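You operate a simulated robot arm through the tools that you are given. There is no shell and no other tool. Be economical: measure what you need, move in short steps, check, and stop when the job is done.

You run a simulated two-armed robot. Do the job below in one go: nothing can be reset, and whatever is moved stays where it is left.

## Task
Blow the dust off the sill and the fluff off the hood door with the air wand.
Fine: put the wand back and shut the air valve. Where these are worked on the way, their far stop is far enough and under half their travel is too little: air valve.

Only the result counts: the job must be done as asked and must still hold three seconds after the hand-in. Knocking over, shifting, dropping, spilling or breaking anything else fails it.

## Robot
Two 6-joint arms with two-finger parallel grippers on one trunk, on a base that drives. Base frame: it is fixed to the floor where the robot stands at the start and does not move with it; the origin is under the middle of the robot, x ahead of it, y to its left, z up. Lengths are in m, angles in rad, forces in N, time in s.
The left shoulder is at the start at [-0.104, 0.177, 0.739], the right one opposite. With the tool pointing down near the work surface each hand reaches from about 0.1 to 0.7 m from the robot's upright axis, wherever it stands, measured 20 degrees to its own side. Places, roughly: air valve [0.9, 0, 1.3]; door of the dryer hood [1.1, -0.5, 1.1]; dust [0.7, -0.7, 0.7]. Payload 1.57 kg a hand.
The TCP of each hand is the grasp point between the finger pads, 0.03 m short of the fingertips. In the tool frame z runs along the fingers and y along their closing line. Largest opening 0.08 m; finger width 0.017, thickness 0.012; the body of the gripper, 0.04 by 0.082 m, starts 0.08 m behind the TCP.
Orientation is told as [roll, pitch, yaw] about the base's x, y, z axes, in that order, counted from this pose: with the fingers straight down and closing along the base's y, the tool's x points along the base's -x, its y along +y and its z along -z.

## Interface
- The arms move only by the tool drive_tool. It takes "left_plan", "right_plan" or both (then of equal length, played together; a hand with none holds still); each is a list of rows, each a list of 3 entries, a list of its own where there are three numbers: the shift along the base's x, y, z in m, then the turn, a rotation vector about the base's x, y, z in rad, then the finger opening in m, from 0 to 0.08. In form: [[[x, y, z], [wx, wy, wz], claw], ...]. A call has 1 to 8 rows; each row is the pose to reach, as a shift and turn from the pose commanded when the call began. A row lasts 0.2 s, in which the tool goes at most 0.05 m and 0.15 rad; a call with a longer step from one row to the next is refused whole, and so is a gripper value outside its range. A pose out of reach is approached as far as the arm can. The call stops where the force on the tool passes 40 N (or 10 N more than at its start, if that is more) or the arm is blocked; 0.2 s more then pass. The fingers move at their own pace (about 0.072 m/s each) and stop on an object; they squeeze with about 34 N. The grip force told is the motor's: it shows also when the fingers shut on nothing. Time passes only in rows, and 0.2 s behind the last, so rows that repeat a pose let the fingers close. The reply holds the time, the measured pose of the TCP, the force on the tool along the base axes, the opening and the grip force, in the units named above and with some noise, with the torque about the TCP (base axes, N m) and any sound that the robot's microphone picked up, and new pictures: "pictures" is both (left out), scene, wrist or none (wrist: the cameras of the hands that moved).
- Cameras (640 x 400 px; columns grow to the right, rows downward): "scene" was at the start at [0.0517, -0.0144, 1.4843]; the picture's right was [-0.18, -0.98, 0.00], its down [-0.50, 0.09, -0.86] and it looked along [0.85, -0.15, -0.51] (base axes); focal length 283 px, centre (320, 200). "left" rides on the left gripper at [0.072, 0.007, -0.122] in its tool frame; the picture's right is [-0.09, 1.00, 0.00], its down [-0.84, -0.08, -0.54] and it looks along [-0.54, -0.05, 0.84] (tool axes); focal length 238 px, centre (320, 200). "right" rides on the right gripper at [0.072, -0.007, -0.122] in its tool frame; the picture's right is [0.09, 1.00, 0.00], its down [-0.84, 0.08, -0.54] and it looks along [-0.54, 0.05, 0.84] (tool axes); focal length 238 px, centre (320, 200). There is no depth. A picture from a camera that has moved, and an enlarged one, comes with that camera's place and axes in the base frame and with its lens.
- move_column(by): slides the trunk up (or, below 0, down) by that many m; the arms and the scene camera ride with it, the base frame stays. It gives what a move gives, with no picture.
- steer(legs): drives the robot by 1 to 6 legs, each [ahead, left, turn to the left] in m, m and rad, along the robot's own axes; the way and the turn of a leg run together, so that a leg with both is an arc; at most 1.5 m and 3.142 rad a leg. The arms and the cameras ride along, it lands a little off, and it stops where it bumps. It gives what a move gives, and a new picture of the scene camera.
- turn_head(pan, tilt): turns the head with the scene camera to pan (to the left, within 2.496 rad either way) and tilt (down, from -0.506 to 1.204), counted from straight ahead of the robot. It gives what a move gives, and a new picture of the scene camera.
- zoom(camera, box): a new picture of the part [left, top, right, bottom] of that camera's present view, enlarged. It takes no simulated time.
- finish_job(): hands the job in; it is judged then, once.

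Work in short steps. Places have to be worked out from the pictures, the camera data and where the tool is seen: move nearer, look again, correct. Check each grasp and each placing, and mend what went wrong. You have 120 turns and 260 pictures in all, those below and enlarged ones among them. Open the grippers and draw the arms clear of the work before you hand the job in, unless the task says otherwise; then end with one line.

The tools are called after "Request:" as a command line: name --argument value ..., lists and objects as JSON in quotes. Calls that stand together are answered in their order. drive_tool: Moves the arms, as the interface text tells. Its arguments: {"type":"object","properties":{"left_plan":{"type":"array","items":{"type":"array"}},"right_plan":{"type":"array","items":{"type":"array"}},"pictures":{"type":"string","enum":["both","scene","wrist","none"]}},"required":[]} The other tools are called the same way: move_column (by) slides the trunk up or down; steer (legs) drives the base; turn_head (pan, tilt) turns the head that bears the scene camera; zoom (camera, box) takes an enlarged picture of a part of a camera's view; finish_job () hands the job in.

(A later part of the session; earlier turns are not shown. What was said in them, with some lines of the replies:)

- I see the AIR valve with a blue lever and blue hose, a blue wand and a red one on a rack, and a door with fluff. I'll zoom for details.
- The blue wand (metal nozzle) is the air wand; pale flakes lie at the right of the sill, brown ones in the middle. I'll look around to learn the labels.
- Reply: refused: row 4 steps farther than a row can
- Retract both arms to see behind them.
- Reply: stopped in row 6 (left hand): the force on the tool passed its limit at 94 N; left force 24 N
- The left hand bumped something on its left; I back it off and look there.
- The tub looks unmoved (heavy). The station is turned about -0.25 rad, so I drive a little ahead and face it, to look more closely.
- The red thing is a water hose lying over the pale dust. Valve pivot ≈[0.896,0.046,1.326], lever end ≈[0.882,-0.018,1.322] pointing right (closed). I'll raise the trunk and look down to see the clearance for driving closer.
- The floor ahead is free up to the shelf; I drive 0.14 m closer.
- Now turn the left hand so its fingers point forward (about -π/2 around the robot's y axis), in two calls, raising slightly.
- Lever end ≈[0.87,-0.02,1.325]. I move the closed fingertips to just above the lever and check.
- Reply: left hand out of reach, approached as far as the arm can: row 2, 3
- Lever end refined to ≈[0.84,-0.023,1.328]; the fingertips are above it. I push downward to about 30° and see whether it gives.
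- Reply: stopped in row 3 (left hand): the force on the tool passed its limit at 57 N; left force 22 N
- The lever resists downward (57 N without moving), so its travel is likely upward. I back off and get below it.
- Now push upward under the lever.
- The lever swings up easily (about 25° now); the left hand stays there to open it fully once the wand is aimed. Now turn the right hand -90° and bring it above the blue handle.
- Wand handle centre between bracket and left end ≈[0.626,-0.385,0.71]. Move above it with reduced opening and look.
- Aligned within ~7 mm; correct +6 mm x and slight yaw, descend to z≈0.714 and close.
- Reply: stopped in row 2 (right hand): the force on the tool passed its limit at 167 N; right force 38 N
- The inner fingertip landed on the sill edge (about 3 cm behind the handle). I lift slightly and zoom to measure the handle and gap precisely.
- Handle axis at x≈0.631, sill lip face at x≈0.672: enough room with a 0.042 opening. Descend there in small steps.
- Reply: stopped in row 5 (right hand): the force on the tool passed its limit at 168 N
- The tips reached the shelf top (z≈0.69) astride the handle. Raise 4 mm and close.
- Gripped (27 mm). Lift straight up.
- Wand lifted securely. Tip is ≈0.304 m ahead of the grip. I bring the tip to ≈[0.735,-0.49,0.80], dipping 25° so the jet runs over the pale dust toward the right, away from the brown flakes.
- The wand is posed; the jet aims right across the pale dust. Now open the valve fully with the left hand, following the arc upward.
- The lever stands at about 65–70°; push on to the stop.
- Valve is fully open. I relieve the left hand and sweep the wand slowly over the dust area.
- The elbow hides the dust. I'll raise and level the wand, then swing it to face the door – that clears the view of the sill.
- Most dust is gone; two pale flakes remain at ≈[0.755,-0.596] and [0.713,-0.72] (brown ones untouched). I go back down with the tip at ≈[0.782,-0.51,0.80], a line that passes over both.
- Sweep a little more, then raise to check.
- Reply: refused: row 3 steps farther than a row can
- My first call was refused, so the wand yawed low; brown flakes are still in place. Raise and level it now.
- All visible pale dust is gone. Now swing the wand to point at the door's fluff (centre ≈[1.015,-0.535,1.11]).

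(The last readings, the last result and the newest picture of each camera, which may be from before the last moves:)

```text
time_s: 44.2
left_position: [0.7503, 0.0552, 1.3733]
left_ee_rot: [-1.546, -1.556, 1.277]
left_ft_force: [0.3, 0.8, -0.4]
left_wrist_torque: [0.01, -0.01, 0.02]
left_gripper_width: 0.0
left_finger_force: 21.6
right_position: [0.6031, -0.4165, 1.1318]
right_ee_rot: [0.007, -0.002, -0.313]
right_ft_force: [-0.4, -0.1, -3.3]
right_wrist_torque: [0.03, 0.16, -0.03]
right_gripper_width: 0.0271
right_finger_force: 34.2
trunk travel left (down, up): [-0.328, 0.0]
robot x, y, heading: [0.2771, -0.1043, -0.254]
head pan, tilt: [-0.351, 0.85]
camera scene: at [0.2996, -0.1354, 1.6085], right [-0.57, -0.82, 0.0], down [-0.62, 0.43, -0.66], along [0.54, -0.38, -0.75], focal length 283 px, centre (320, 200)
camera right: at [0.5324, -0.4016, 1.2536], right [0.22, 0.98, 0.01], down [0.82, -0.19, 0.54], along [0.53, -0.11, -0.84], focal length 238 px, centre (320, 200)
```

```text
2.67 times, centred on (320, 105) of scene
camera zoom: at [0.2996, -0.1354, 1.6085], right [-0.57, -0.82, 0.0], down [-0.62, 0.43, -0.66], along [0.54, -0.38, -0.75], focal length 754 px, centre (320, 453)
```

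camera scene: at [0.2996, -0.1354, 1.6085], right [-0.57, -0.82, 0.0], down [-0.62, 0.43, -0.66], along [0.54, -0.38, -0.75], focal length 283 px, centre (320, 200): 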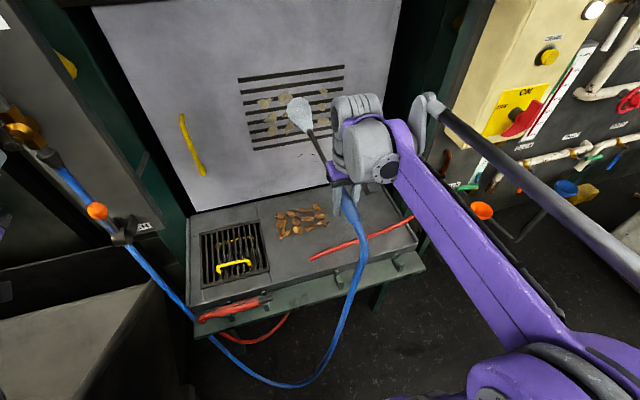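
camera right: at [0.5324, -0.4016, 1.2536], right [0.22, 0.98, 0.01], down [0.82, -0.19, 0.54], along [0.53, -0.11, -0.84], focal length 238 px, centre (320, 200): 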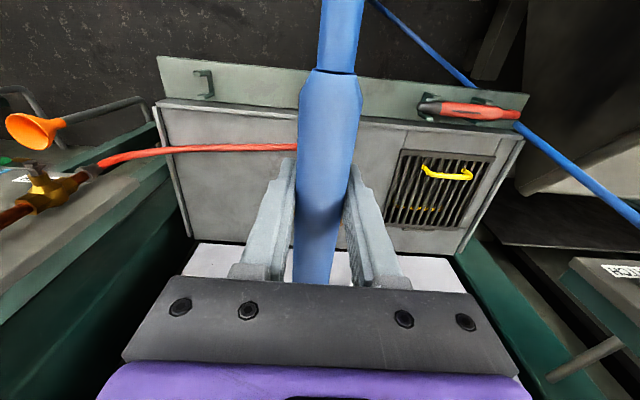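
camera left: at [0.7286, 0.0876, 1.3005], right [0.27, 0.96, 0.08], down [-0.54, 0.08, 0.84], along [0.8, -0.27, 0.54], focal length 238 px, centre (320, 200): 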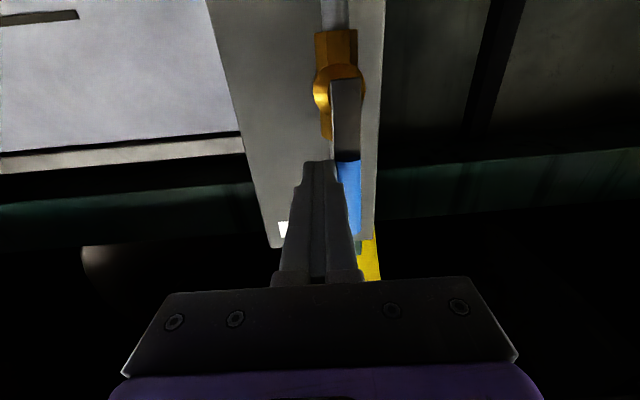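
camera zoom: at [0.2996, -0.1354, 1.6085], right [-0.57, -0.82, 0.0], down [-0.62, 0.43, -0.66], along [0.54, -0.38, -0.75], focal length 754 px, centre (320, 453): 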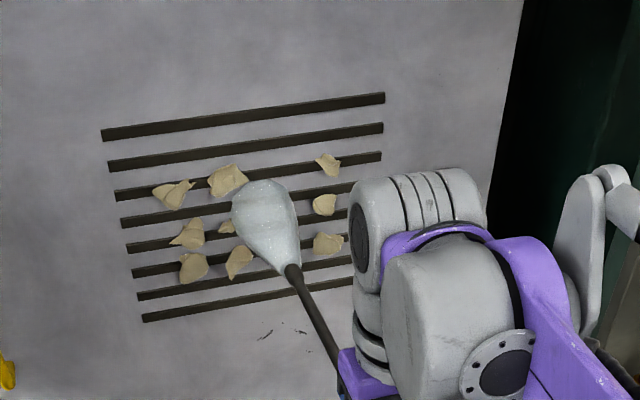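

The jet is visible and clearing fluff. Sweep to the left part first.

Request:
drive_tool --right_plan '[[[0.0085, 0.029, 0.015], [0, 0, 0], 0.01], [[0.017, 0.058, 0.03], [0, 0, 0], 0.01], [[0.025, 0.086, 0.03], [0, 0, 0], 0.01], [[0.028, 0.095, 0.0], [0, 0, 0], 0.01], [[0.028, 0.095, -0.03], [0, 0, 0], 0.01], [[0.017, 0.058, -0.04], [0, 0, 0], 0.01], [[0.0085, 0.029, -0.04], [0, 0, 0], 0.01], [[0.0, 0.0, -0.03], [0, 0, 0], 0.01]]' --pictures "scene"

Request:
zoom --camera "scene" --box '[200, 30, 440, 180]'

```text
time_s: 46.0
left_position: [0.7498, 0.0543, 1.3743]
left_ee_rot: [-1.547, -1.554, 1.279]
left_ft_force: [0.6, -0.2, -0.1]
left_wrist_torque: [0.0, -0.01, 0.0]
left_gripper_width: 0.0
left_finger_force: 21.3
right_position: [0.6065, -0.415, 1.0998]
right_ee_rot: [0.009, -0.002, -0.314]
right_ft_force: [0.9, 0.3, -3.3]
right_wrist_torque: [0.04, 0.15, -0.04]
right_gripper_width: 0.0271
right_finger_force: 33.7
trunk travel left (down, up): [-0.328, 0.0]
robot x, y, heading: [0.2803, -0.1031, -0.259]
head pan, tilt: [-0.351, 0.85]
camera scene: at [0.2994, -0.136, 1.6085], right [-0.57, -0.82, 0.0], down [-0.62, 0.43, -0.66], along [0.54, -0.38, -0.75], focal length 283 px, centre (320, 200)
```

scene: 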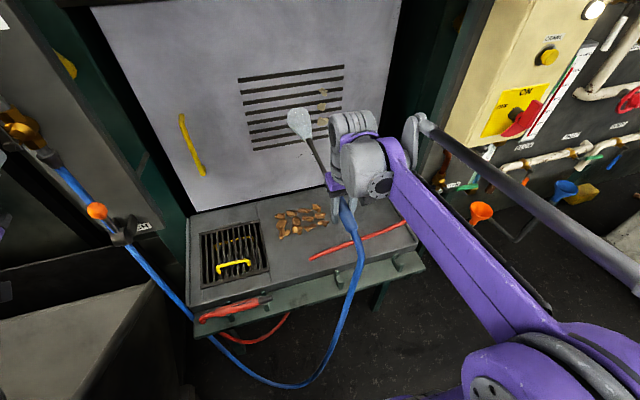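

```text
2.67 times, centred on (320, 105) of scene
camera zoom: at [0.2994, -0.136, 1.6085], right [-0.57, -0.82, 0.0], down [-0.62, 0.43, -0.66], along [0.54, -0.38, -0.75], focal length 754 px, centre (320, 453)
```

zoom: 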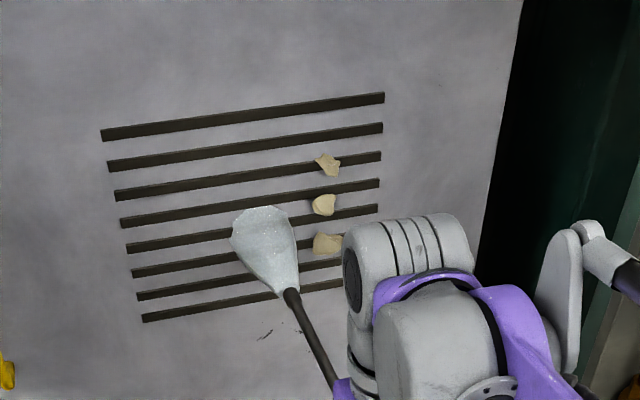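

Only the right column (3 pieces) is left; sweep to the right and up.

Request:
drive_tool --right_plan '[[[-0.0085, -0.029, 0.0], [0, 0, 0], 0.01], [[-0.02, -0.068, 0.01], [0, 0, 0], 0.01], [[-0.022, -0.075, 0.03], [0, 0, 0], 0.01], [[-0.022, -0.075, 0.05], [0, 0, 0], 0.01], [[-0.022, -0.075, 0.07], [0, 0, 0], 0.01], [[-0.02, -0.065, 0.05], [0, 0, 0], 0.01], [[-0.02, -0.065, 0.03], [0, 0, 0], 0.01], [[-0.01, -0.035, 0.03], [0, 0, 0], 0.01]]' --pictures "scene"

Request:
zoom --camera "scene" --box '[200, 30, 440, 180]'

```text
time_s: 47.9
left_position: [0.7496, 0.0554, 1.3731]
left_ee_rot: [-1.557, -1.555, 1.284]
left_ft_force: [0.3, -0.6, -0.5]
left_wrist_torque: [-0.04, 0.02, 0.03]
left_gripper_width: 0.0
left_finger_force: 21.6
right_position: [0.5957, -0.4499, 1.1339]
right_ee_rot: [0.004, -0.002, -0.315]
right_ft_force: [0.5, 0.1, -3.2]
right_wrist_torque: [0.01, 0.14, 0.02]
right_gripper_width: 0.0269
right_finger_force: 34.0
trunk travel left (down, up): [-0.328, 0.0]
robot x, y, heading: [0.275, -0.1066, -0.256]
head pan, tilt: [-0.351, 0.85]
camera scene: at [0.2998, -0.134, 1.6085], right [-0.57, -0.82, 0.0], down [-0.62, 0.43, -0.66], along [0.54, -0.38, -0.75], focal length 283 px, centre (320, 200)
```

scene: 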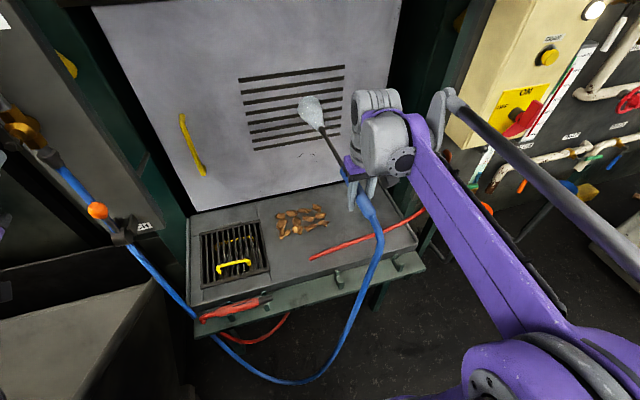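

```text
2.67 times, centred on (320, 105) of scene
camera zoom: at [0.2998, -0.134, 1.6085], right [-0.57, -0.82, 0.0], down [-0.62, 0.43, -0.66], along [0.54, -0.38, -0.75], focal length 754 px, centre (320, 453)
```

zoom: 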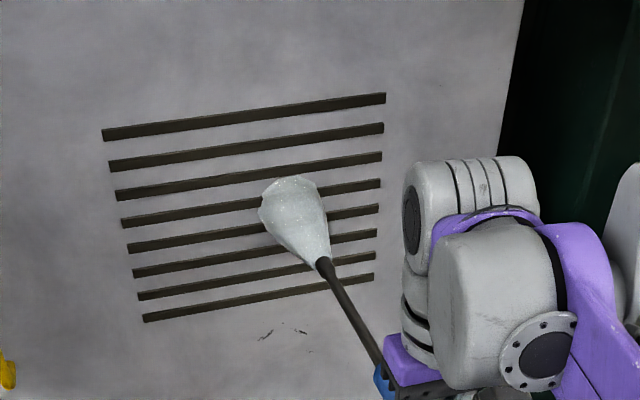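

The door is clean. Before putting the wand back I shut the valve: bring the left finger to the left side of the upright lever.

Request:
drive_tool --left_plan '[[[0.003, 0.037, 0], [0, 0, 0], 0.0], [[0.006, 0.074, 0.003], [0, 0, 0], 0.0], [[0.045, 0.064, 0.003], [0, 0, 0], 0.0], [[0.085, 0.056, 0.003], [0, 0, 0], 0.0], [[0.104, 0.0525, 0.003], [0, 0, 0], 0.0]]' --pictures "wrist"

Request:
zoom --camera "scene" --box '[180, 180, 440, 300]'

```text
time_s: 49.0
left_position: [0.8556, 0.1088, 1.3777]
left_ee_rot: [-1.534, -1.555, 1.264]
left_ft_force: [-0.2, 0.5, 1.1]
left_wrist_torque: [0.04, 0.01, 0.04]
left_gripper_width: 0.0001
left_finger_force: 21.0
right_position: [0.5956, -0.4521, 1.134]
right_ee_rot: [0.006, -0.002, -0.317]
right_ft_force: [-0.2, 0.7, -2.8]
right_wrist_torque: [0.06, 0.16, -0.05]
right_gripper_width: 0.0265
right_finger_force: 34.2
trunk travel left (down, up): [-0.328, 0.0]
robot x, y, heading: [0.2751, -0.1038, -0.261]
head pan, tilt: [-0.351, 0.85]
camera left: at [0.7387, 0.1462, 1.3035], right [0.27, 0.96, 0.08], down [-0.54, 0.08, 0.84], along [0.8, -0.26, 0.54], focal length 238 px, centre (320, 200)
```

left: 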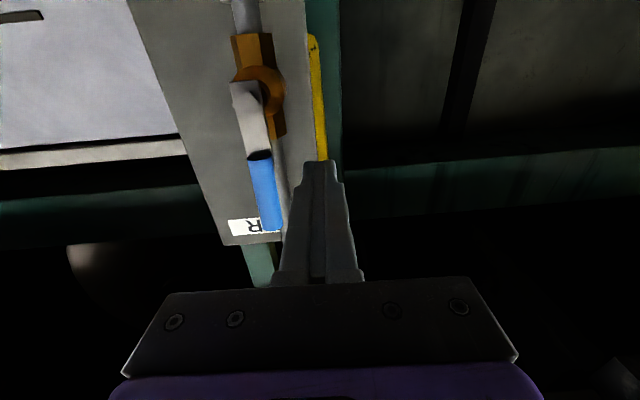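

```text
2.46 times, centred on (310, 240) of scene
camera zoom: at [0.2998, -0.1354, 1.6084], right [-0.57, -0.82, 0.0], down [-0.62, 0.43, -0.66], along [0.54, -0.38, -0.75], focal length 696 px, centre (345, 102)
```

zoom: 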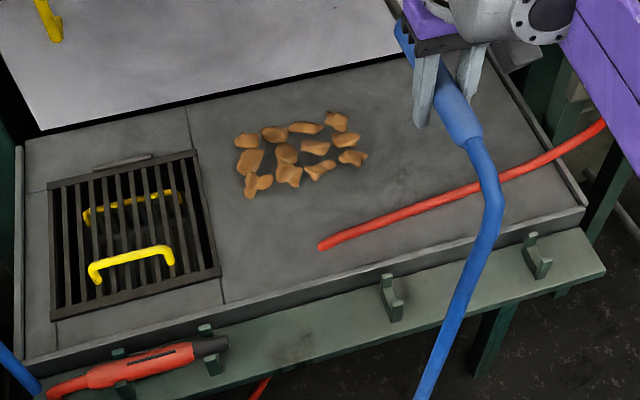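

The finger is left of the upright lever. Push it right and down along the arc to shut.

Request:
drive_tool --left_plan '[[[-0.0064, -0.0245, 0], [0, 0, 0], 0.0], [[-0.01, -0.038, 0.003], [0, 0, 0], 0.0], [[-0.0135, -0.0515, 0.003], [0, 0, 0], 0.0], [[-0.017, -0.064, -0.001], [0, 0, 0], 0.0], [[-0.02, -0.0755, -0.008], [0, 0, 0], 0.0], [[-0.023, -0.088, -0.02], [0, 0, 0], 0.0], [[-0.024, -0.092, -0.028], [0, 0, 0], 0.0], [[-0.024, -0.092, -0.034], [0, 0, 0], 0.0]]' --pictures "both"

```text
time_s: 50.9
left_position: [0.8307, 0.0146, 1.3457]
left_ee_rot: [-1.718, -1.553, 1.444]
left_ft_force: [10.1, 0.5, 32.2]
left_wrist_torque: [-0.2, -0.85, 0.07]
left_gripper_width: 0.0
left_finger_force: 21.4
right_position: [0.5946, -0.4524, 1.1355]
right_ee_rot: [0.008, -0.003, -0.316]
right_ft_force: [-0.2, 0.4, -3.1]
right_wrist_torque: [0.02, 0.18, -0.03]
right_gripper_width: 0.0269
right_finger_force: 33.8
trunk travel left (down, up): [-0.328, 0.0]
robot x, y, heading: [0.2775, -0.1031, -0.255]
head pan, tilt: [-0.351, 0.85]
camera scene: at [0.2986, -0.136, 1.609], right [-0.57, -0.82, 0.0], down [-0.62, 0.43, -0.66], along [0.54, -0.38, -0.75], focal length 283 px, centre (320, 200)
camera left: at [0.7153, 0.0532, 1.273], right [0.27, 0.96, 0.08], down [-0.54, 0.09, 0.84], along [0.8, -0.26, 0.54], focal length 238 px, centre (320, 200)
```

scene: 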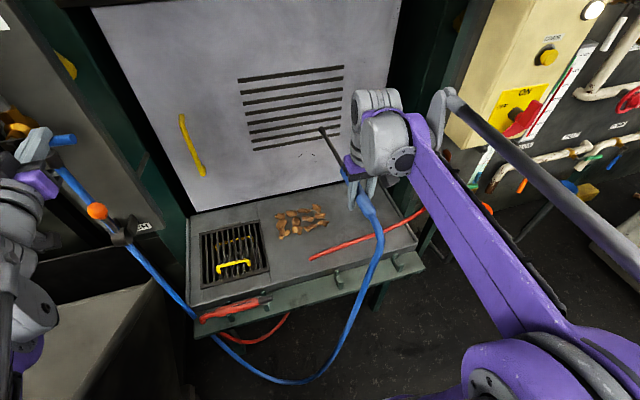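
left: 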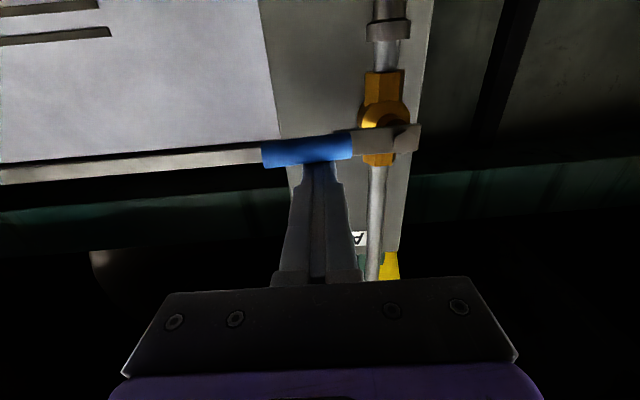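

Valve is at its closed stop and the jet has vanished. Back the left hand off, and move the right hand aside to check the hidden sill part.

Request:
drive_tool --left_plan '[[[0, 0, 0.025], [0, 0, 0], 0.0], [[-0.04, 0.01, 0.03], [0, 0, 0], 0.0], [[-0.085, 0.02, 0.03], [0, 0, 0], 0.0], [[-0.13, 0.03, 0.03], [0, 0, 0], 0.0], [[-0.15, 0.035, 0.03], [0, 0, 0], 0.0]]' --right_plan '[[[-0.01, 0.03, 0], [0, 0, 0], 0.01], [[-0.02, 0.06, 0], [0, 0, 0], 0.01], [[-0.03, 0.09, 0], [0, 0, 0], 0.01], [[-0.03, 0.12, 0], [0, 0, 0], 0.01], [[-0.03, 0.12, 0], [0, 0, 0], 0.01]]' --pictures "scene"

Request:
zoom --camera "scene" --box '[260, 170, 460, 295]'

```text
time_s: 52.0
left_position: [0.6824, 0.0488, 1.3705]
left_ee_rot: [-1.542, -1.556, 1.268]
left_ft_force: [1.2, -0.4, -0.4]
left_wrist_torque: [0.02, 0.0, 0.0]
left_gripper_width: 0.0
left_finger_force: 21.1
right_position: [0.5649, -0.3309, 1.1321]
right_ee_rot: [0.009, -0.004, -0.317]
right_ft_force: [-1.8, -0.5, -2.9]
right_wrist_torque: [0.08, 0.16, -0.05]
right_gripper_width: 0.0271
right_finger_force: 34.2
trunk travel left (down, up): [-0.328, 0.0]
robot x, y, heading: [0.2776, -0.1051, -0.254]
head pan, tilt: [-0.351, 0.85]
camera scene: at [0.2994, -0.1361, 1.6084], right [-0.57, -0.82, 0.0], down [-0.62, 0.43, -0.66], along [0.54, -0.38, -0.75], focal length 283 px, centre (320, 200)
```

scene: 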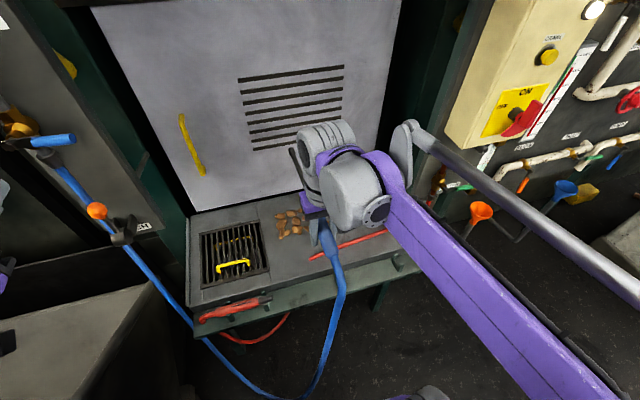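

```text
3.20 times, centred on (360, 232) of scene
camera zoom: at [0.2994, -0.1361, 1.6084], right [-0.57, -0.82, 0.0], down [-0.62, 0.43, -0.66], along [0.54, -0.38, -0.75], focal length 904 px, centre (192, 96)
```

zoom: 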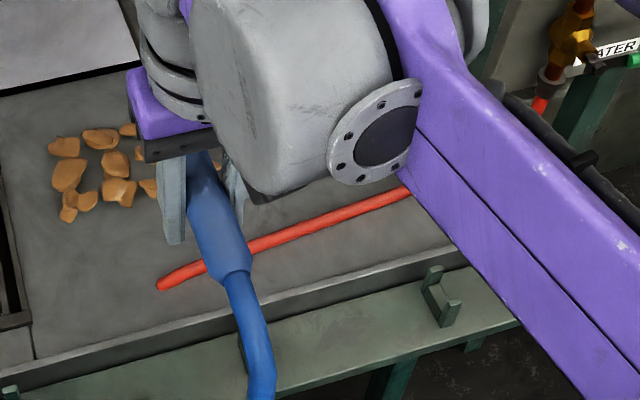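

The sill looked clear in the combined views. Now swing the wand back to the rack orientation, above its brackets.

Request:
drive_tool --right_plan '[[[0.005, -0.007, 0], [0, 0, -0.145], 0.01], [[0.01, -0.014, 0], [0, 0, -0.29], 0.01], [[0.015, -0.021, 0], [0, 0, -0.435], 0.01], [[0.02, -0.028, 0], [0, 0, -0.58], 0.01], [[0.03, -0.035, 0], [0, 0, -0.725], 0.01], [[0.04, -0.04, 0], [0, 0, -0.87], 0.01], [[0.05, -0.045, 0], [0, 0, -1.015], 0.01], [[0.06, -0.05, 0], [0, 0, -1.16], 0.01]]' --pictures "none"

Request:
drive_tool --right_plan '[[[0.002, -0.003, -0.02], [0, 0, -0.14], 0.01], [[0.004, -0.005, -0.04], [0, 0, -0.28], 0.01], [[0.006, -0.006, -0.08], [0, 0, -0.408], 0.01], [[0.006, -0.006, -0.12], [0, 0, -0.408], 0.01], [[0.006, -0.006, -0.16], [0, 0, -0.408], 0.01], [[0.006, -0.006, -0.2], [0, 0, -0.408], 0.01], [[0.006, -0.006, -0.24], [0, 0, -0.408], 0.01], [[0.006, -0.006, -0.28], [0, 0, -0.408], 0.01]]'

Request:
zoom --camera "scene" --box '[220, 170, 460, 320]'

```text
time_s: 53.9
left_position: [0.6833, 0.0516, 1.3717]
left_ee_rot: [-1.531, -1.556, 1.26]
left_ft_force: [0.0, -0.3, 0.7]
left_wrist_torque: [0.02, 0.0, -0.01]
left_gripper_width: 0.0
left_finger_force: 21.0
right_position: [0.624, -0.3819, 1.131]
right_ee_rot: [0.006, -0.003, -1.478]
right_ft_force: [1.0, 0.1, -2.8]
right_wrist_torque: [0.15, 0.01, 0.06]
right_gripper_width: 0.0267
right_finger_force: 33.4
trunk travel left (down, up): [-0.328, 0.0]
robot x, y, heading: [0.2771, -0.0984, -0.257]
head pan, tilt: [-0.351, 0.85]
```

```text
time_s: 55.6
left_position: [0.6833, 0.0501, 1.3711]
left_ee_rot: [-1.511, -1.556, 1.24]
left_ft_force: [-0.8, 0.1, 0.2]
left_wrist_torque: [0.0, -0.01, 0.0]
left_gripper_width: 0.0001
left_finger_force: 21.5
right_position: [0.6305, -0.3874, 0.8518]
right_ee_rot: [0.006, 0.0, -1.883]
right_ft_force: [0.2, -0.1, -2.3]
right_wrist_torque: [0.17, -0.04, 0.01]
right_gripper_width: 0.027
right_finger_force: 34.1
trunk travel left (down, up): [-0.328, 0.0]
robot x, y, heading: [0.2777, -0.1047, -0.259]
head pan, tilt: [-0.351, 0.85]
camera scene: at [0.3005, -0.136, 1.6084], right [-0.57, -0.82, 0.0], down [-0.62, 0.43, -0.66], along [0.54, -0.38, -0.75], focal length 283 px, centre (320, 200)
camera right: at [0.645, -0.3166, 0.9733], right [0.98, -0.22, 0.01], down [-0.19, -0.82, 0.54], along [-0.11, -0.53, -0.84], focal length 238 px, centre (320, 200)
```

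scene: 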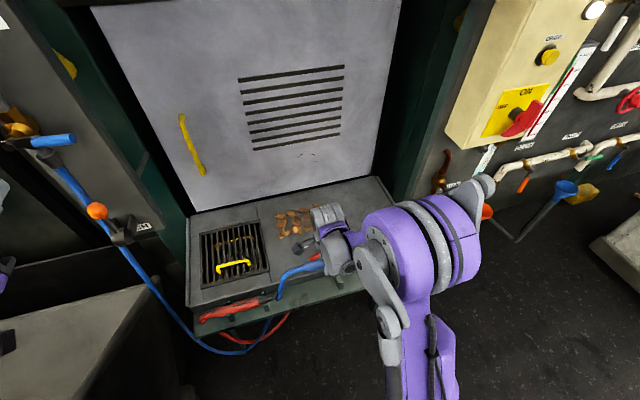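
right: 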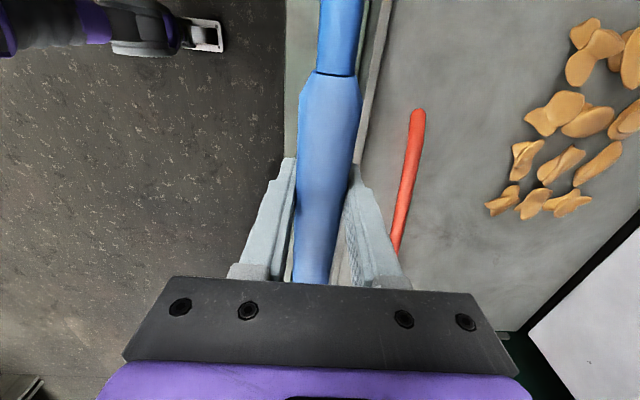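

```text
2.67 times, centred on (340, 245) of scene
camera zoom: at [0.3005, -0.136, 1.6084], right [-0.57, -0.82, 0.0], down [-0.62, 0.43, -0.66], along [0.54, -0.38, -0.75], focal length 754 px, centre (267, 80)
```

zoom: 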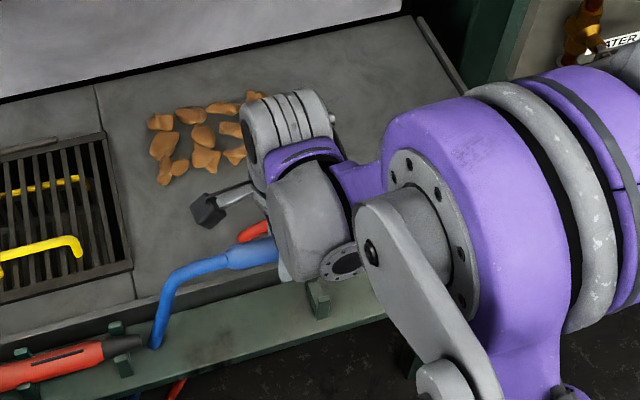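

The grasp view matches the lift-off view and the pose agrees within 1 mm. Lower to the original height.

Request:
drive_tool --right_plan '[[[0.0005, 0.0008, -0.04], [0, 0, 0], 0.01], [[0.0005, 0.0008, -0.075], [0, 0, 0], 0.01], [[0.0005, 0.0008, -0.1], [0, 0, 0], 0.01], [[0.0005, 0.0008, -0.115], [0, 0, 0], 0.01], [[0.0005, 0.0008, -0.125], [0, 0, 0], 0.01], [[0.0005, 0.0008, -0.127], [0, 0, 0], 0.01]]'

Request:
zoom --camera "scene" --box '[220, 170, 460, 320]'

```text
time_s: 57.0
left_position: [0.6822, 0.052, 1.3716]
left_ee_rot: [-1.551, -1.555, 1.281]
left_ft_force: [0.1, -0.6, -1.0]
left_wrist_torque: [0.02, -0.01, -0.04]
left_gripper_width: 0.0
left_finger_force: 21.3
right_position: [0.6305, -0.3869, 0.7232]
right_ee_rot: [0.008, -0.004, -1.884]
right_ft_force: [0.6, -4.3, -0.2]
right_wrist_torque: [-0.53, 0.18, 0.42]
right_gripper_width: 0.027
right_finger_force: 33.9
trunk travel left (down, up): [-0.328, 0.0]
robot x, y, heading: [0.2756, -0.1058, -0.254]
head pan, tilt: [-0.351, 0.85]
camera scene: at [0.2995, -0.1356, 1.6085], right [-0.57, -0.82, 0.0], down [-0.62, 0.43, -0.66], along [0.54, -0.38, -0.75], focal length 283 px, centre (320, 200)
camera right: at [0.646, -0.3157, 0.8458], right [0.98, -0.22, 0.01], down [-0.19, -0.82, 0.54], along [-0.11, -0.53, -0.84], focal length 238 px, centre (320, 200)
```

scene: 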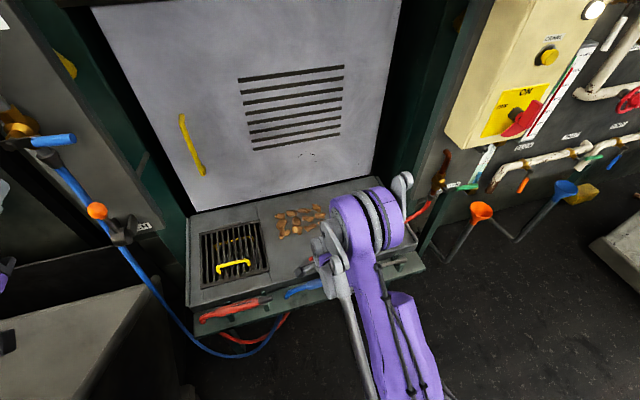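
right: 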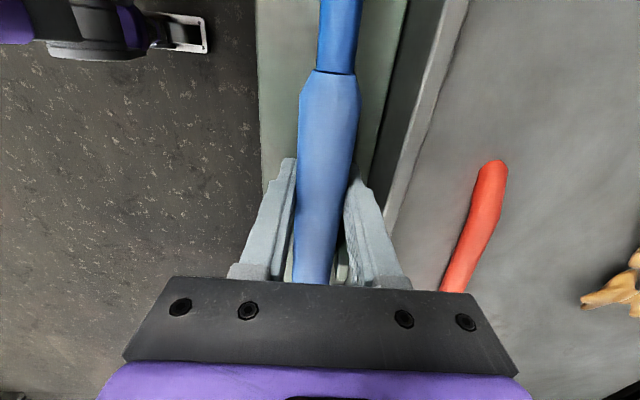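

```text
2.67 times, centred on (340, 245) of scene
camera zoom: at [0.2995, -0.1356, 1.6085], right [-0.57, -0.82, 0.0], down [-0.62, 0.43, -0.66], along [0.54, -0.38, -0.75], focal length 754 px, centre (267, 80)
```

zoom: 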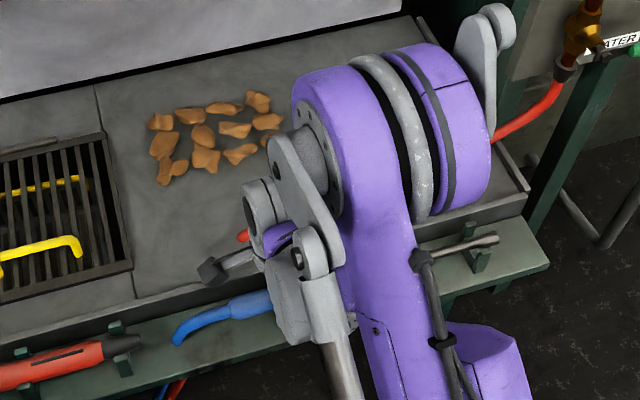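

The wand is in both brackets, with its tip on the right fork. Open to 0.042 (lip clearance) and lift away.

Request:
drive_tool --right_plan '[[[0, 0, 0], [0, 0, 0], 0.036], [[0, 0, 0], [0, 0, 0], 0.042], [[0, 0, 0.01], [0, 0, 0], 0.042], [[0, 0, 0.04], [0, 0, 0], 0.042], [[0, 0, 0.08], [0, 0, 0], 0.06], [[0, 0, 0.12], [0, 0, 0], 0.08], [[-0.03, 0, 0.16], [0, 0, 0], 0.08], [[-0.06, 0, 0.2], [0, 0, 0], 0.08]]'

Request:
zoom --camera "right" --box '[160, 0, 640, 300]'

```text
time_s: 58.9
left_position: [0.6807, 0.0518, 1.3715]
left_ee_rot: [-1.617, -1.555, 1.345]
left_ft_force: [0.2, -0.1, 0.1]
left_wrist_torque: [-0.03, 0.0, 0.0]
left_gripper_width: 0.0
left_finger_force: 21.0
right_position: [0.5703, -0.3847, 0.9266]
right_ee_rot: [0.007, -0.002, -1.883]
right_ft_force: [-1.1, -0.3, 0.2]
right_wrist_torque: [0.04, -0.02, 0.02]
right_gripper_width: 0.0798
right_finger_force: 0.0
trunk travel left (down, up): [-0.328, 0.0]
robot x, y, heading: [0.2791, -0.1014, -0.256]
head pan, tilt: [-0.351, 0.85]
camera scene: at [0.2975, -0.1346, 1.6084], right [-0.57, -0.82, 0.0], down [-0.62, 0.43, -0.66], along [0.54, -0.38, -0.75], focal length 283 px, centre (320, 200)
camera right: at [0.5842, -0.3147, 1.0487], right [0.98, -0.22, 0.01], down [-0.19, -0.82, 0.54], along [-0.11, -0.53, -0.84], focal length 238 px, centre (320, 200)
```

scene: 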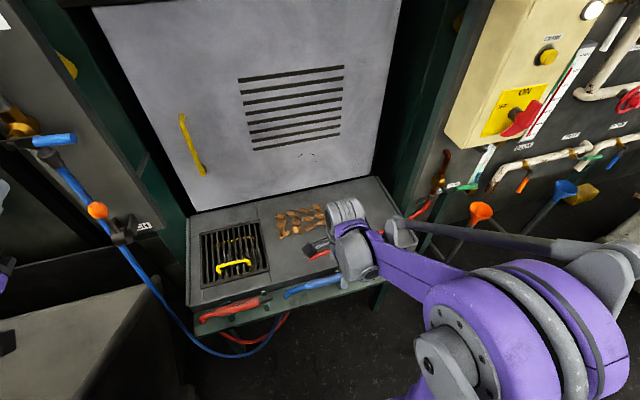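
right: 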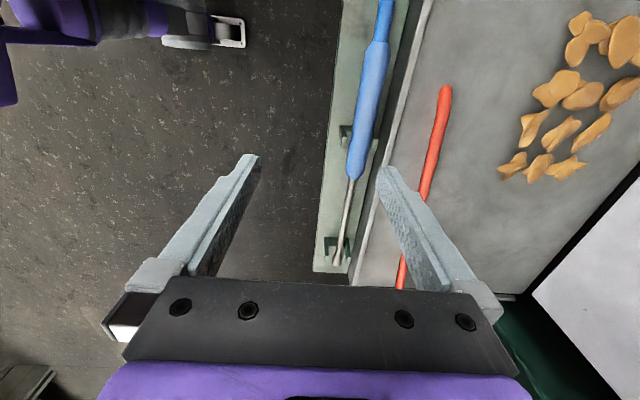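

```text
1.33 times, centred on (400, 150) of right
camera zoom: at [0.5842, -0.3147, 1.0487], right [0.98, -0.22, 0.01], down [-0.19, -0.82, 0.54], along [-0.11, -0.53, -0.84], focal length 318 px, centre (213, 267)
```

zoom: 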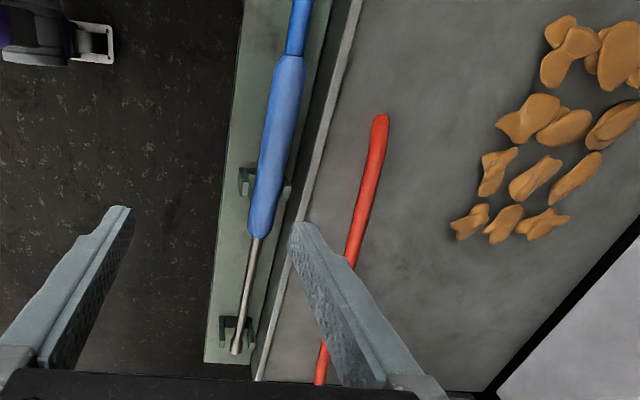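

The wand lies in both forks. Draw both arms back, open the left gripper, and take a final look.

Request:
drive_tool --left_plan '[[[-0.04, 0, 0], [0, 0, 0], 0.04], [[-0.08, 0, -0.0], [0, 0, 0], 0.08], [[-0.1, 0, 0], [0, 0, 0], 0.08], [[-0.1, 0, 0], [0, 0, 0], 0.08], [[-0.1, 0, 0], [0, 0, 0], 0.08], [[-0.1, 0, 0], [0, 0, 0], 0.08]]' --right_plan '[[[-0.03, -0.01, 0.03], [0, 0, 0.145], 0.08], [[-0.06, -0.03, 0.06], [0, 0, 0.29], 0.08], [[-0.08, -0.06, 0.09], [0, 0, 0.435], 0.08], [[-0.1, -0.1, 0.11], [0, 0, 0.58], 0.08], [[-0.11, -0.14, 0.13], [0, 0, 0.725], 0.08], [[-0.11, -0.18, 0.15], [0, 0, 0.87], 0.08]]' --pictures "scene"

Request:
zoom --camera "scene" --box '[180, 160, 460, 335]'

Request:
zoom --camera "scene" --box '[0, 60, 240, 210]'

```text
time_s: 60.0
left_position: [0.6191, 0.0444, 1.3911]
left_ee_rot: [-1.556, -1.547, 1.135]
left_ft_force: [0.2, 0.5, 0.0]
left_wrist_torque: [-0.02, 0.04, 0.01]
left_gripper_width: 0.0798
left_finger_force: 0.0
left hand out of reach, approached as far as the arm can: row 1, 2, 3, 4, 5
right_position: [0.4694, -0.497, 1.0402]
right_ee_rot: [0.004, -0.001, -1.27]
right_ft_force: [-0.3, 0.3, 0.4]
right_wrist_torque: [-0.01, 0.0, 0.01]
right_gripper_width: 0.0799
right_finger_force: 0.0
trunk travel left (down, up): [-0.328, 0.0]
robot x, y, heading: [0.2793, -0.1009, -0.263]
head pan, tilt: [-0.351, 0.85]
stopped in row 5 (left hand): the arm was blocked; the commanded pose is now the measured one
camera scene: at [0.2996, -0.1357, 1.6084], right [-0.57, -0.82, 0.0], down [-0.62, 0.43, -0.66], along [0.54, -0.38, -0.75], focal length 283 px, centre (320, 200)
```

scene: 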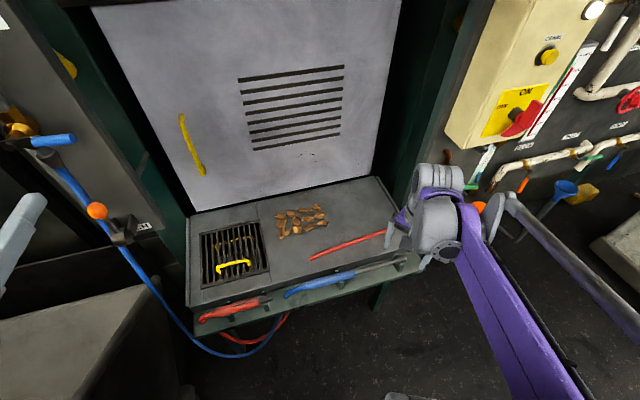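

```text
2.29 times, centred on (320, 248) of scene
camera zoom: at [0.2996, -0.1357, 1.6084], right [-0.57, -0.82, 0.0], down [-0.62, 0.43, -0.66], along [0.54, -0.38, -0.75], focal length 646 px, centre (320, 91)
```

zoom: 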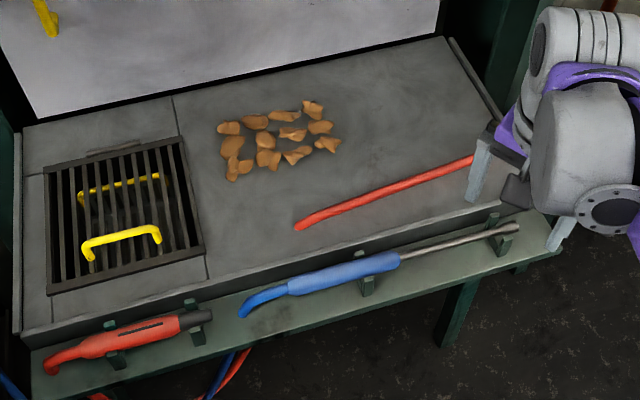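

```text
2.67 times, centred on (120, 135) of scene
camera zoom: at [0.2996, -0.1357, 1.6084], right [-0.57, -0.82, 0.0], down [-0.62, 0.43, -0.66], along [0.54, -0.38, -0.75], focal length 754 px, centre (853, 373)
```

zoom: 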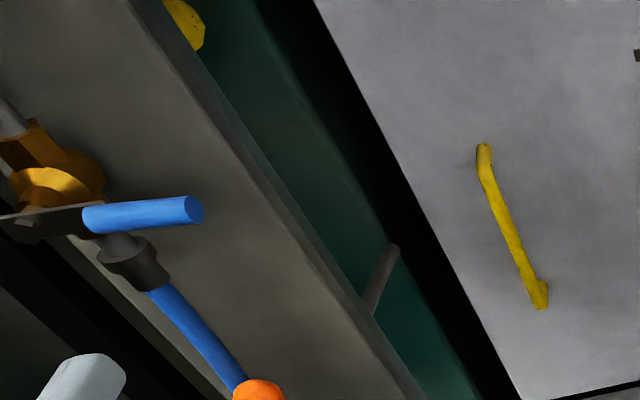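

Nearly everything is visible; I draw the right hand back a bit more to check the last corner of the sill.

Request:
drive_tool --right_plan '[[[-0.04, 0, 0.02], [0, 0, 0.1], 0.08], [[-0.08, 0, 0.04], [0, 0, 0.2], 0.08], [[-0.12, 0, 0.05], [0, 0, 0.3], 0.08], [[-0.15, 0, 0.05], [0, 0, 0.4], 0.08]]' --pictures "scene"

Request:
zoom --camera "scene" --box '[260, 160, 460, 285]'

```text
time_s: 61.1
left_position: [0.6179, 0.0243, 1.3929]
left_ee_rot: [-1.601, -1.54, 1.104]
left_ft_force: [0.3, 0.6, -0.4]
left_wrist_torque: [0.0, 0.0, 0.03]
left_gripper_width: 0.0801
left_finger_force: 0.0
right_position: [0.3654, -0.5199, 1.1088]
right_ee_rot: [0.013, 0.002, -0.742]
right_ft_force: [0.1, 0.0, 0.1]
right_wrist_torque: [0.02, -0.01, 0.0]
right_gripper_width: 0.0796
right_finger_force: 0.0
trunk travel left (down, up): [-0.328, 0.0]
robot x, y, heading: [0.2773, -0.1007, -0.257]
head pan, tilt: [-0.351, 0.85]
stopped in row 4 (right hand): the arm was blocked; the commanded pose is now the measured one
camera scene: at [0.2996, -0.1353, 1.6085], right [-0.57, -0.82, 0.0], down [-0.62, 0.43, -0.66], along [0.54, -0.38, -0.75], focal length 283 px, centre (320, 200)
```

scene: 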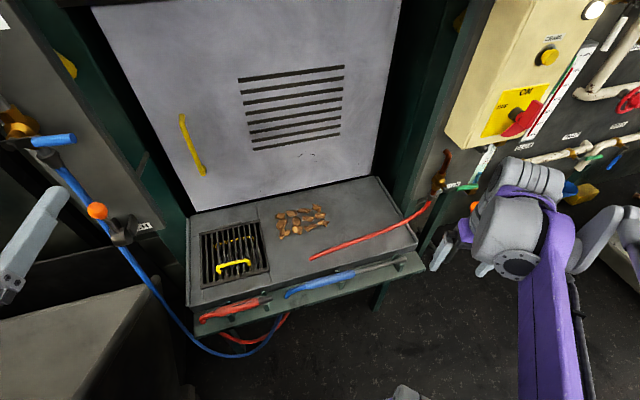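

```text
3.20 times, centred on (360, 222) of scene
camera zoom: at [0.2996, -0.1353, 1.6085], right [-0.57, -0.82, 0.0], down [-0.62, 0.43, -0.66], along [0.54, -0.38, -0.75], focal length 904 px, centre (192, 128)
```

zoom: 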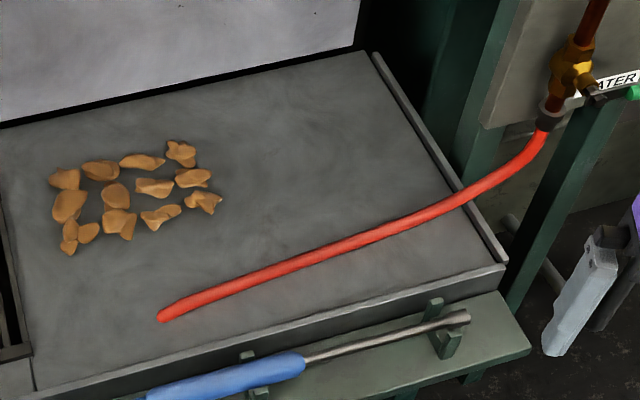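

All is clear: sill free of dust, door free of fluff, wand racked, valve shut. I ease the right arm a touch forward from where it was blocked.

Request:
drive_tool --right_plan '[[[0.02, 0.0, 0.0], [0, 0, 0], 0.08], [[0.03, 0, 0], [0, 0, 0], 0.08]]' --pictures "scene"

```text
time_s: 61.8
left_position: [0.6184, 0.0257, 1.3931]
left_ee_rot: [-1.595, -1.543, 1.103]
left_ft_force: [-0.4, -0.2, 0.5]
left_wrist_torque: [-0.02, 0.01, -0.02]
left_gripper_width: 0.08
left_finger_force: 0.1
right_position: [0.3942, -0.5193, 1.1087]
right_ee_rot: [0.012, 0.002, -0.743]
right_ft_force: [0.3, -0.7, -0.7]
right_wrist_torque: [0.02, 0.0, 0.04]
right_gripper_width: 0.08
right_finger_force: 0.0
trunk travel left (down, up): [-0.328, 0.0]
robot x, y, heading: [0.2792, -0.1078, -0.252]
head pan, tilt: [-0.351, 0.85]
camera scene: at [0.2996, -0.1353, 1.6085], right [-0.57, -0.82, 0.0], down [-0.62, 0.43, -0.66], along [0.54, -0.38, -0.75], focal length 283 px, centre (320, 200)
```

scene: 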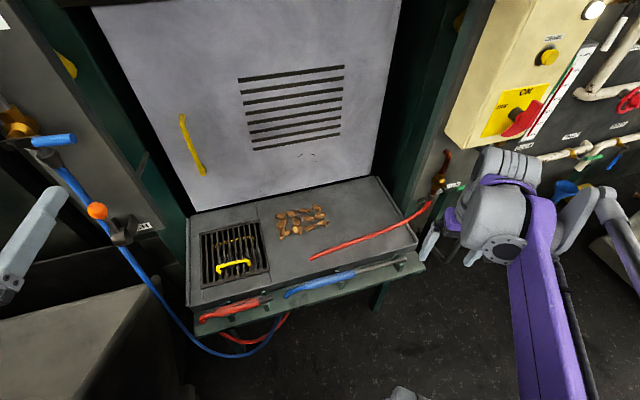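

The arms are free and clear of the work with both grippers open, so I hand the job in.

Request:
finish_job

```text
The job is handed in.
```

I blew the dust off the sill and the fluff off the hood door, put the air wand back in its rack and shut the air valve to its stop. I left the brown flakes on the sill alone, since the pale ones were at the place you gave for the dust. While moving clear early on, the left hand bumped the tub on the robot's left at 94 N, and the tub did not appear to move.
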